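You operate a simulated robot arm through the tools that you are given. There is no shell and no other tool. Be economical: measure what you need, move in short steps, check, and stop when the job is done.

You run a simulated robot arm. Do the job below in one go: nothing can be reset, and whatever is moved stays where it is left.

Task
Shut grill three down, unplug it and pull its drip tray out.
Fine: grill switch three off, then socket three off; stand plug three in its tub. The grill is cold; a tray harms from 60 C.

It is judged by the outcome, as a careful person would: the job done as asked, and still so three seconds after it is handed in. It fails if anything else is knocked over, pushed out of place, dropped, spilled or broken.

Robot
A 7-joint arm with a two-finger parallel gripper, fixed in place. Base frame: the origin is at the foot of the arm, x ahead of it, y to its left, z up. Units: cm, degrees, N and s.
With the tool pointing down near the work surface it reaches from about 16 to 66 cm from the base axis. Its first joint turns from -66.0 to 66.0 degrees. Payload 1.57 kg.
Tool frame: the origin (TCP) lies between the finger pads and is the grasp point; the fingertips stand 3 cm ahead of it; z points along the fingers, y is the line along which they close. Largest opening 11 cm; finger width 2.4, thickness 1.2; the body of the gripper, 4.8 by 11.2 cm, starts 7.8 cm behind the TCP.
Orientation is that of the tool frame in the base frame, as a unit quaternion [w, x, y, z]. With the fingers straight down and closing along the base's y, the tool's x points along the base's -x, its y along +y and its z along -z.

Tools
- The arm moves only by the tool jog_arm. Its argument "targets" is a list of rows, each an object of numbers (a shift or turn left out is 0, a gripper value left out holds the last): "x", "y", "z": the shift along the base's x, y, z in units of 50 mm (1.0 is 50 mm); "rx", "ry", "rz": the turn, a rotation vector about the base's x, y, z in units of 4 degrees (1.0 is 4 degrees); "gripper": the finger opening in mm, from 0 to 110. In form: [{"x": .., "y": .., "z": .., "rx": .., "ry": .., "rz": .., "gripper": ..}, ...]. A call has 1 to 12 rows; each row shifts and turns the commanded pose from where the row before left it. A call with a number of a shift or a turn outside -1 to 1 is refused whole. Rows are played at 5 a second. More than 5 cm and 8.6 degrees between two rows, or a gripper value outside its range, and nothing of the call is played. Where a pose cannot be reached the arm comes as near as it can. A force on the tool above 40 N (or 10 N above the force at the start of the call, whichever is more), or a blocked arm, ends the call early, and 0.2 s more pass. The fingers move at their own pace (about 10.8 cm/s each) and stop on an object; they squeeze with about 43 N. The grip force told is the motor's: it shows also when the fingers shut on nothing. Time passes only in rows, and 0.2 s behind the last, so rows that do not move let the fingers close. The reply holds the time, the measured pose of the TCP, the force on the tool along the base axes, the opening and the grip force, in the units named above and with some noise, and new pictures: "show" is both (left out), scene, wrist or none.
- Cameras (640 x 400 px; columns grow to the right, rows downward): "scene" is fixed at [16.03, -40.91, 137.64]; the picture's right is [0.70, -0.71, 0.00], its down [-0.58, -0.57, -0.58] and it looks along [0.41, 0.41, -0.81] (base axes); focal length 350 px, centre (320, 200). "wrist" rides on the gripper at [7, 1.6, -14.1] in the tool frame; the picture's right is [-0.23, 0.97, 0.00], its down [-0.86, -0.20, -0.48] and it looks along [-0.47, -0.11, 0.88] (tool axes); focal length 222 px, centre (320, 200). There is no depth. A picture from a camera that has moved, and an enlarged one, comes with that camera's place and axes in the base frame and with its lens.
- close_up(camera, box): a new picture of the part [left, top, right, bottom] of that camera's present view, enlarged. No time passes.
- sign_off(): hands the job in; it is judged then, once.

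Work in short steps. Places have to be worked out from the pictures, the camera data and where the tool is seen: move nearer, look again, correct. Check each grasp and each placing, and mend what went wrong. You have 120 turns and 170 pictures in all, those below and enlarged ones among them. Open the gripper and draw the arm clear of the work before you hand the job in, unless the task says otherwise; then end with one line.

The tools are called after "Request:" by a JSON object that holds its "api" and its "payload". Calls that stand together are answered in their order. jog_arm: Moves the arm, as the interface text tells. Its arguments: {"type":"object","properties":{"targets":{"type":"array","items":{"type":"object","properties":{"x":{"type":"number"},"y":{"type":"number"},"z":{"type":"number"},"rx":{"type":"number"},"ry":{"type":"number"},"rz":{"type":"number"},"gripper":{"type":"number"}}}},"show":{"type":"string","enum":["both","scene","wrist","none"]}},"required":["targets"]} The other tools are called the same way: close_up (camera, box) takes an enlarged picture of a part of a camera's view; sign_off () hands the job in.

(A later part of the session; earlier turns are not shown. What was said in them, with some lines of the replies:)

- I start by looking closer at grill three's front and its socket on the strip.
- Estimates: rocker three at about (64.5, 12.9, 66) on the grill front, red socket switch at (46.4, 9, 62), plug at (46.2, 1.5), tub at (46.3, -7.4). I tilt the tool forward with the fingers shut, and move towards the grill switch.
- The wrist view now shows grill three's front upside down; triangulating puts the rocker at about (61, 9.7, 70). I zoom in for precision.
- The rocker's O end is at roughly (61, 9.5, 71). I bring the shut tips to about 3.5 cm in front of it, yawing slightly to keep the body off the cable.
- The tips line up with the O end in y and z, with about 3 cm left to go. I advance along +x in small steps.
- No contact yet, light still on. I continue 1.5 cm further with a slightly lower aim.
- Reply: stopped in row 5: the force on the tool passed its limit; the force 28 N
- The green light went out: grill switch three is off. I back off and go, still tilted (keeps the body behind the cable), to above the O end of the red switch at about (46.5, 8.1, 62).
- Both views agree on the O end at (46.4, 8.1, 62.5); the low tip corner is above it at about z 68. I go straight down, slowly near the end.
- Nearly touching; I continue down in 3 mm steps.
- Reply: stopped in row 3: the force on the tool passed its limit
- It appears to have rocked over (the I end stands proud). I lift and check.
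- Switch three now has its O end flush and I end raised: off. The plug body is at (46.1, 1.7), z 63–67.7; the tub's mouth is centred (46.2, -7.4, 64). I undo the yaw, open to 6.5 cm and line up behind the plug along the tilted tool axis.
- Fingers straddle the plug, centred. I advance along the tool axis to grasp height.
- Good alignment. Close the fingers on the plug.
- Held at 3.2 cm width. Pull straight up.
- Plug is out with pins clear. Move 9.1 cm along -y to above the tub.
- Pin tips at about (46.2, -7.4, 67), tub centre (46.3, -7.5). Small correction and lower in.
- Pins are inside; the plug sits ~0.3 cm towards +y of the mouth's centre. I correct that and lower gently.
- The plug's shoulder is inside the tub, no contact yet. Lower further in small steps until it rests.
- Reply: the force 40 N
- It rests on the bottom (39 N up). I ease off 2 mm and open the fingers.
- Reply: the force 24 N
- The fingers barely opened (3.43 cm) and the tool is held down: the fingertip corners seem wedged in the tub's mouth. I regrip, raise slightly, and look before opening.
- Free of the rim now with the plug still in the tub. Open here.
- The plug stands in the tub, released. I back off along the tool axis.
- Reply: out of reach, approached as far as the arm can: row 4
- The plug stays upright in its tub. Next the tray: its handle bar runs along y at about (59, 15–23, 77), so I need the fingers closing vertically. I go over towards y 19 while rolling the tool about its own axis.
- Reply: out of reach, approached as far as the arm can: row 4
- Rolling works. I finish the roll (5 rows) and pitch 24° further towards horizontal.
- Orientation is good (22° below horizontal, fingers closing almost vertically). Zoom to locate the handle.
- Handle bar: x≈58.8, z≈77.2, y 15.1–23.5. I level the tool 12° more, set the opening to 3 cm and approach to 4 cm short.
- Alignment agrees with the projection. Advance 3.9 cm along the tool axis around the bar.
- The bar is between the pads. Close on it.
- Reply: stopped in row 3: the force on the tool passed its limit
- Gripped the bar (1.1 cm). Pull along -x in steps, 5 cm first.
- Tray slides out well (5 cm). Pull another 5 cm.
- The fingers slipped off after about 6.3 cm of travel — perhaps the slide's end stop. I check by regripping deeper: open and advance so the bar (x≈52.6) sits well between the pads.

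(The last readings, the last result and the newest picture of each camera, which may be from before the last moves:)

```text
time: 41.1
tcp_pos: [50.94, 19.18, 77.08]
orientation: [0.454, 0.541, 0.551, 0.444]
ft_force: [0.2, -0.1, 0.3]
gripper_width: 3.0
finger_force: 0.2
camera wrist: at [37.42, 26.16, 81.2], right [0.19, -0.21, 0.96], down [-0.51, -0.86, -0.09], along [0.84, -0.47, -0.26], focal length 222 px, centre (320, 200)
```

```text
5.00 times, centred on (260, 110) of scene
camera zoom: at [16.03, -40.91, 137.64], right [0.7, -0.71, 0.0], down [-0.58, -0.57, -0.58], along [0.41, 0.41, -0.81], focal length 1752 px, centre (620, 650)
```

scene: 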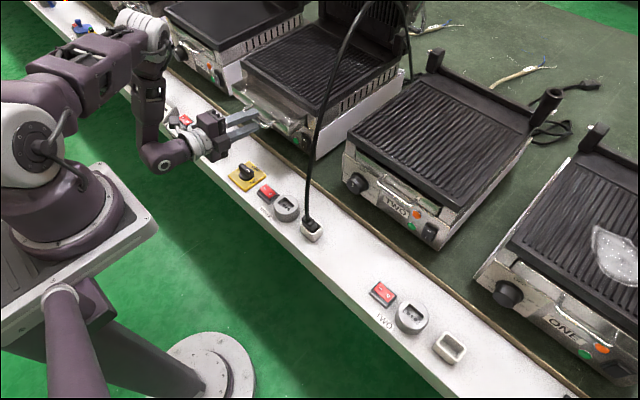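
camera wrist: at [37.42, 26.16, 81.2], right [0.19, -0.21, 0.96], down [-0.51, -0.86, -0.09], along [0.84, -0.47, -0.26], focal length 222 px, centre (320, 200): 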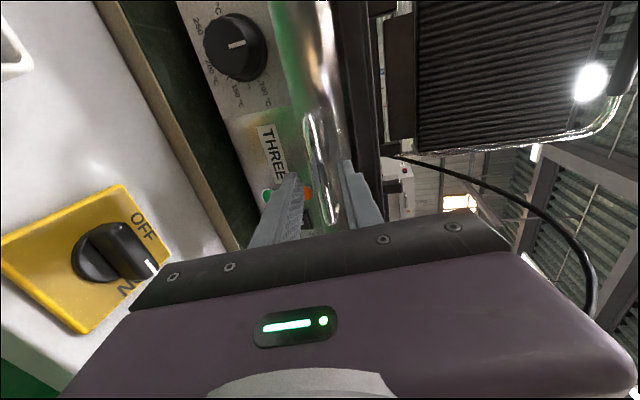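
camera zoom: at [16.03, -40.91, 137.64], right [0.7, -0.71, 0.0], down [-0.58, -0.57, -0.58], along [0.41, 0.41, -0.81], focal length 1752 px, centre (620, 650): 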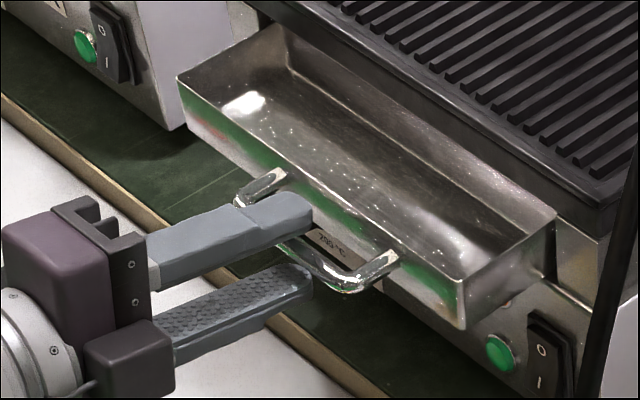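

Bar well between the pads. Close and pull gently 2 cm to test for the stop.

Request:
{"api": "jog_arm", "payload": {"targets": [{"gripper": 0}, {}, {}], "show": "none"}}

Request:
{"api": "jog_arm", "payload": {"targets": [{"x": -0.08}, {"x": -0.08}, {"x": -0.08}, {"x": -0.08}], "show": "none"}}

Request:
{"api": "close_up", "payload": {"camera": "scene", "box": [190, 50, 350, 170]}}

```text
time: 41.9
tcp_pos: [50.91, 19.22, 77.21]
orientation: [0.455, 0.54, 0.551, 0.444]
ft_force: [0.5, -0.2, 13.2]
gripper_width: 1.09
finger_force: 28.6
```

```text
time: 42.9
tcp_pos: [49.07, 19.35, 76.93]
orientation: [0.454, 0.541, 0.553, 0.442]
ft_force: [0.0, -0.1, 0.5]
gripper_width: 0.0
finger_force: 21.2
```

```text
3.33 times, centred on (270, 110) of scene
camera zoom: at [16.03, -40.91, 137.64], right [0.7, -0.71, 0.0], down [-0.58, -0.57, -0.58], along [0.41, 0.41, -0.81], focal length 1168 px, centre (487, 500)
```

zoom: 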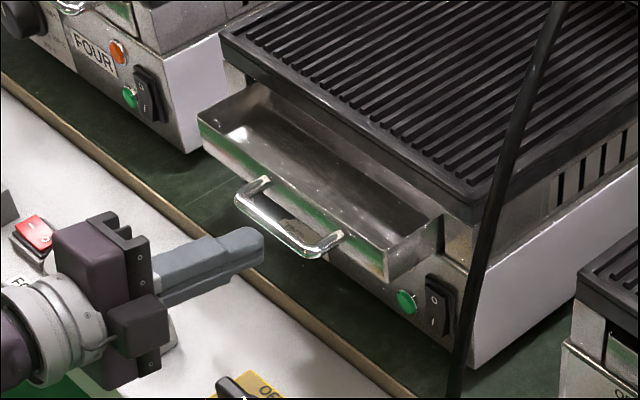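

It slips off at the same place, so the tray has an end stop near 6.3 cm; it rebounded ~0.6 cm. I regrip and bring it just up to the stop, then release gently.

Request:
{"api": "jog_arm", "payload": {"targets": [{"x": -0.1, "gripper": 30, "z": 0.04}, {}, {"x": 0.2}, {"x": 0.2}, {"x": 0.2}, {}], "show": "none"}}

Request:
{"api": "close_up", "payload": {"camera": "scene", "box": [210, 70, 310, 150]}}

Request:
{"api": "close_up", "payload": {"camera": "wrist", "box": [240, 40, 420, 240]}}

```text
time: 44.3
tcp_pos: [51.82, 19.15, 77.25]
orientation: [0.456, 0.539, 0.551, 0.445]
ft_force: [-0.6, 0.6, 1.1]
gripper_width: 2.98
finger_force: 0.0
```

```text
5.00 times, centred on (260, 110) of scene
camera zoom: at [16.03, -40.91, 137.64], right [0.7, -0.71, 0.0], down [-0.58, -0.57, -0.58], along [0.41, 0.41, -0.81], focal length 1752 px, centre (620, 650)
```

zoom: 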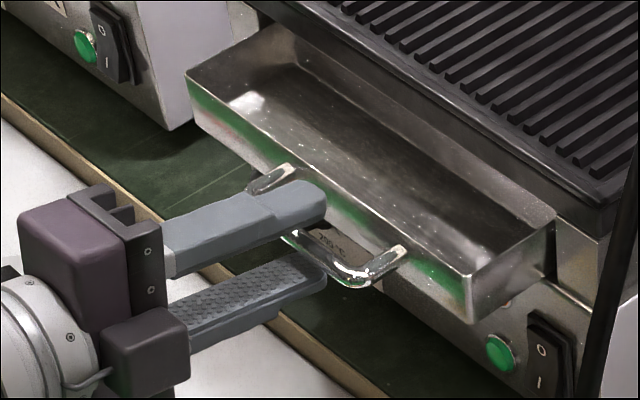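

```text
2.00 times, centred on (330, 140) of wrist
camera zoom: at [38.35, 26.13, 81.39], right [0.19, -0.21, 0.96], down [-0.51, -0.86, -0.09], along [0.84, -0.47, -0.26], focal length 444 px, centre (300, 320)
```

zoom: 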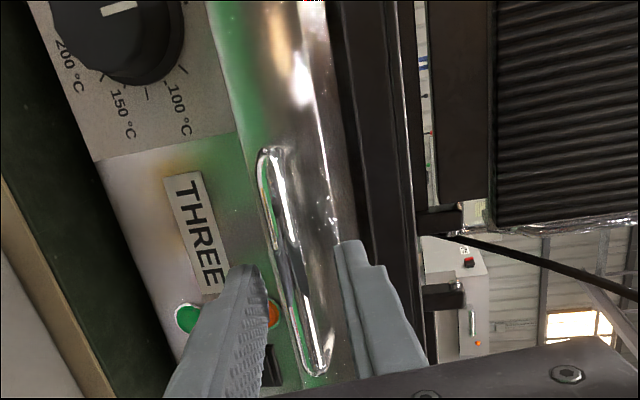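

Request:
{"api": "jog_arm", "payload": {"targets": [{"gripper": 0}, {}, {}, {"x": -0.04}, {"x": -0.04}], "show": "none"}}

Request:
{"api": "jog_arm", "payload": {"targets": [{"x": -0.03}, {"x": -0.03}], "show": "none"}}

Request:
{"api": "jog_arm", "payload": {"targets": [{"x": -0.03}, {}], "show": "scene"}}

```text
time: 45.5
tcp_pos: [51.42, 19.33, 77.02]
orientation: [0.453, 0.541, 0.553, 0.443]
ft_force: [0.7, 0.4, -24.7]
gripper_width: 1.08
finger_force: 28.5
```

```text
time: 46.1
tcp_pos: [51.12, 19.21, 77.06]
orientation: [0.454, 0.541, 0.552, 0.442]
ft_force: [0.4, -2.4, -24.7]
gripper_width: 1.07
finger_force: 29.1
```

```text
time: 46.7
tcp_pos: [51.04, 19.46, 77.03]
orientation: [0.455, 0.54, 0.553, 0.443]
ft_force: [6.9, -2.7, -26.3]
gripper_width: 1.07
finger_force: 28.9
```

scene: 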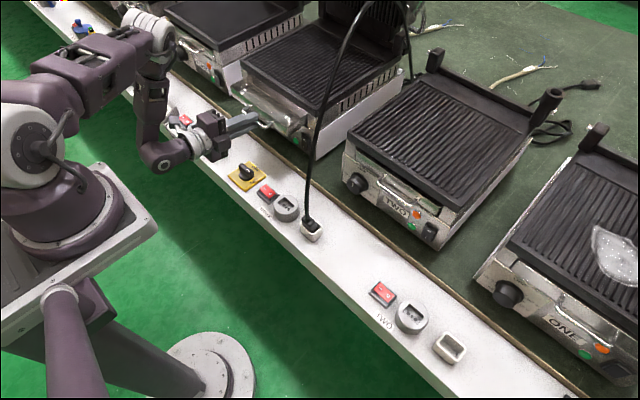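

Now a resisting force of 7 N in x: it is at its stop. I relieve the vertical load and open the fingers.

Request:
{"api": "jog_arm", "payload": {"targets": [{"z": -0.03}, {"gripper": 30}, {}, {}], "show": "none"}}

Request:
{"api": "close_up", "payload": {"camera": "scene", "box": [190, 50, 350, 170]}}

```text
time: 47.7
tcp_pos: [51.05, 19.31, 77.12]
orientation: [0.455, 0.54, 0.552, 0.444]
ft_force: [0.0, -0.5, 0.8]
gripper_width: 3.02
finger_force: 0.1
```

```text
3.33 times, centred on (270, 110) of scene
camera zoom: at [16.03, -40.91, 137.64], right [0.7, -0.71, 0.0], down [-0.58, -0.57, -0.58], along [0.41, 0.41, -0.81], focal length 1168 px, centre (487, 500)
```

zoom: 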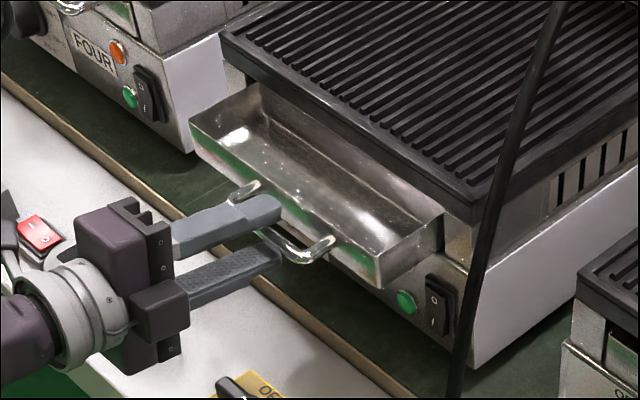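

The tray is out to its stop and released. I draw straight back and up, then check everything.

Request:
{"api": "jog_arm", "payload": {"targets": [{"x": -0.25, "z": 0.03}, {"x": -0.4, "z": 0.05}, {"x": -0.5, "z": 0.1}, {"z": 0.5}, {"z": 0.6}, {"z": 0.6}, {}]}}

Request:
{"api": "close_up", "payload": {"camera": "scene", "box": [190, 50, 350, 250]}}

Request:
{"api": "close_up", "payload": {"camera": "scene", "box": [240, 160, 340, 250]}}

```text
time: 49.3
tcp_pos: [45.19, 19.23, 86.5]
orientation: [0.455, 0.541, 0.552, 0.443]
ft_force: [0.0, -1.6, -0.2]
gripper_width: 2.99
finger_force: 0.0
camera wrist: at [31.67, 26.18, 90.61], right [0.19, -0.21, 0.96], down [-0.51, -0.86, -0.09], along [0.84, -0.47, -0.26], focal length 222 px, centre (320, 200)
```

scene: 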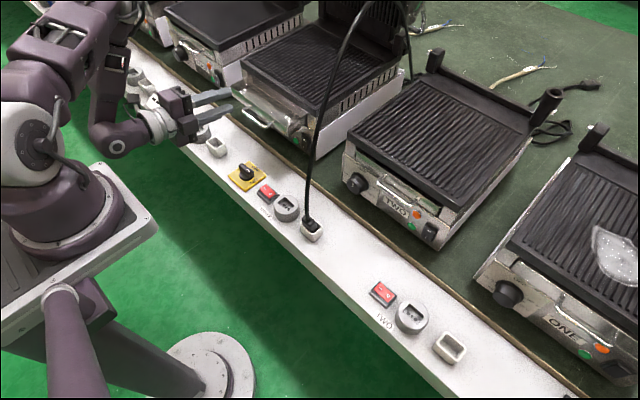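
wrist: 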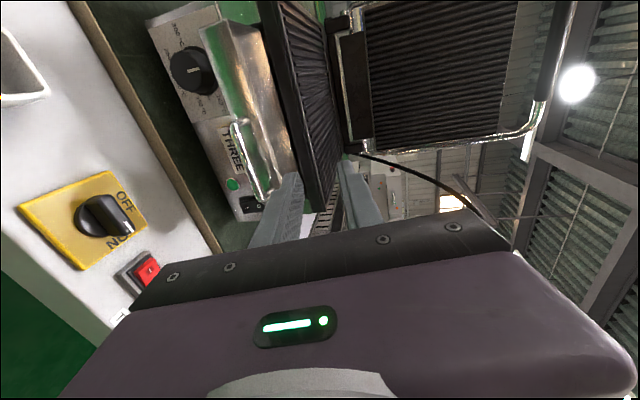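

```text
2.00 times, centred on (270, 150) of scene
camera zoom: at [16.03, -40.91, 137.64], right [0.7, -0.71, 0.0], down [-0.58, -0.57, -0.58], along [0.41, 0.41, -0.81], focal length 701 px, centre (420, 300)
```

zoom: 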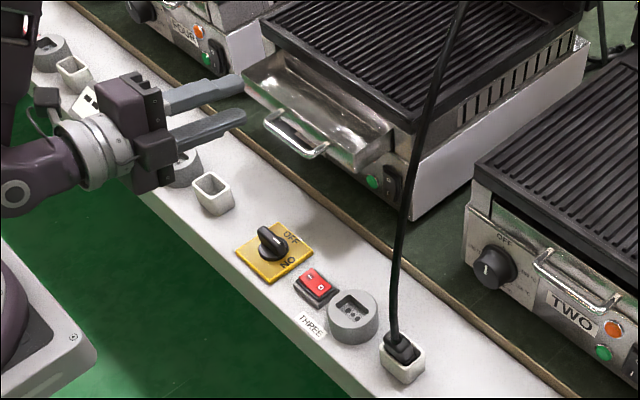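

```text
4.44 times, centred on (290, 205) of scene
camera zoom: at [16.03, -40.91, 137.64], right [0.7, -0.71, 0.0], down [-0.58, -0.57, -0.58], along [0.41, 0.41, -0.81], focal length 1558 px, centre (453, 178)
```

zoom: 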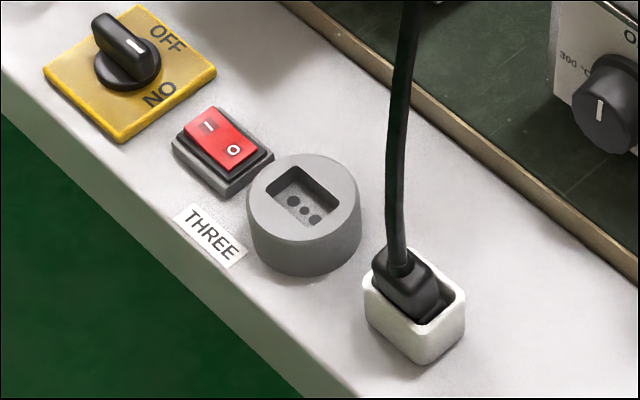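

Grill switch off, socket switch off, plug standing in its tub, tray out and the arm clear; nothing else has moved. Handing in.

Request:
{"api": "sign_off", "payload": {}}

```text
The job is handed in.
```

Grill three is shut down: its grill switch went off first, then socket three. The plug is standing in its tub, and the drip tray is pulled out about 6 cm to its stop but not lifted out.
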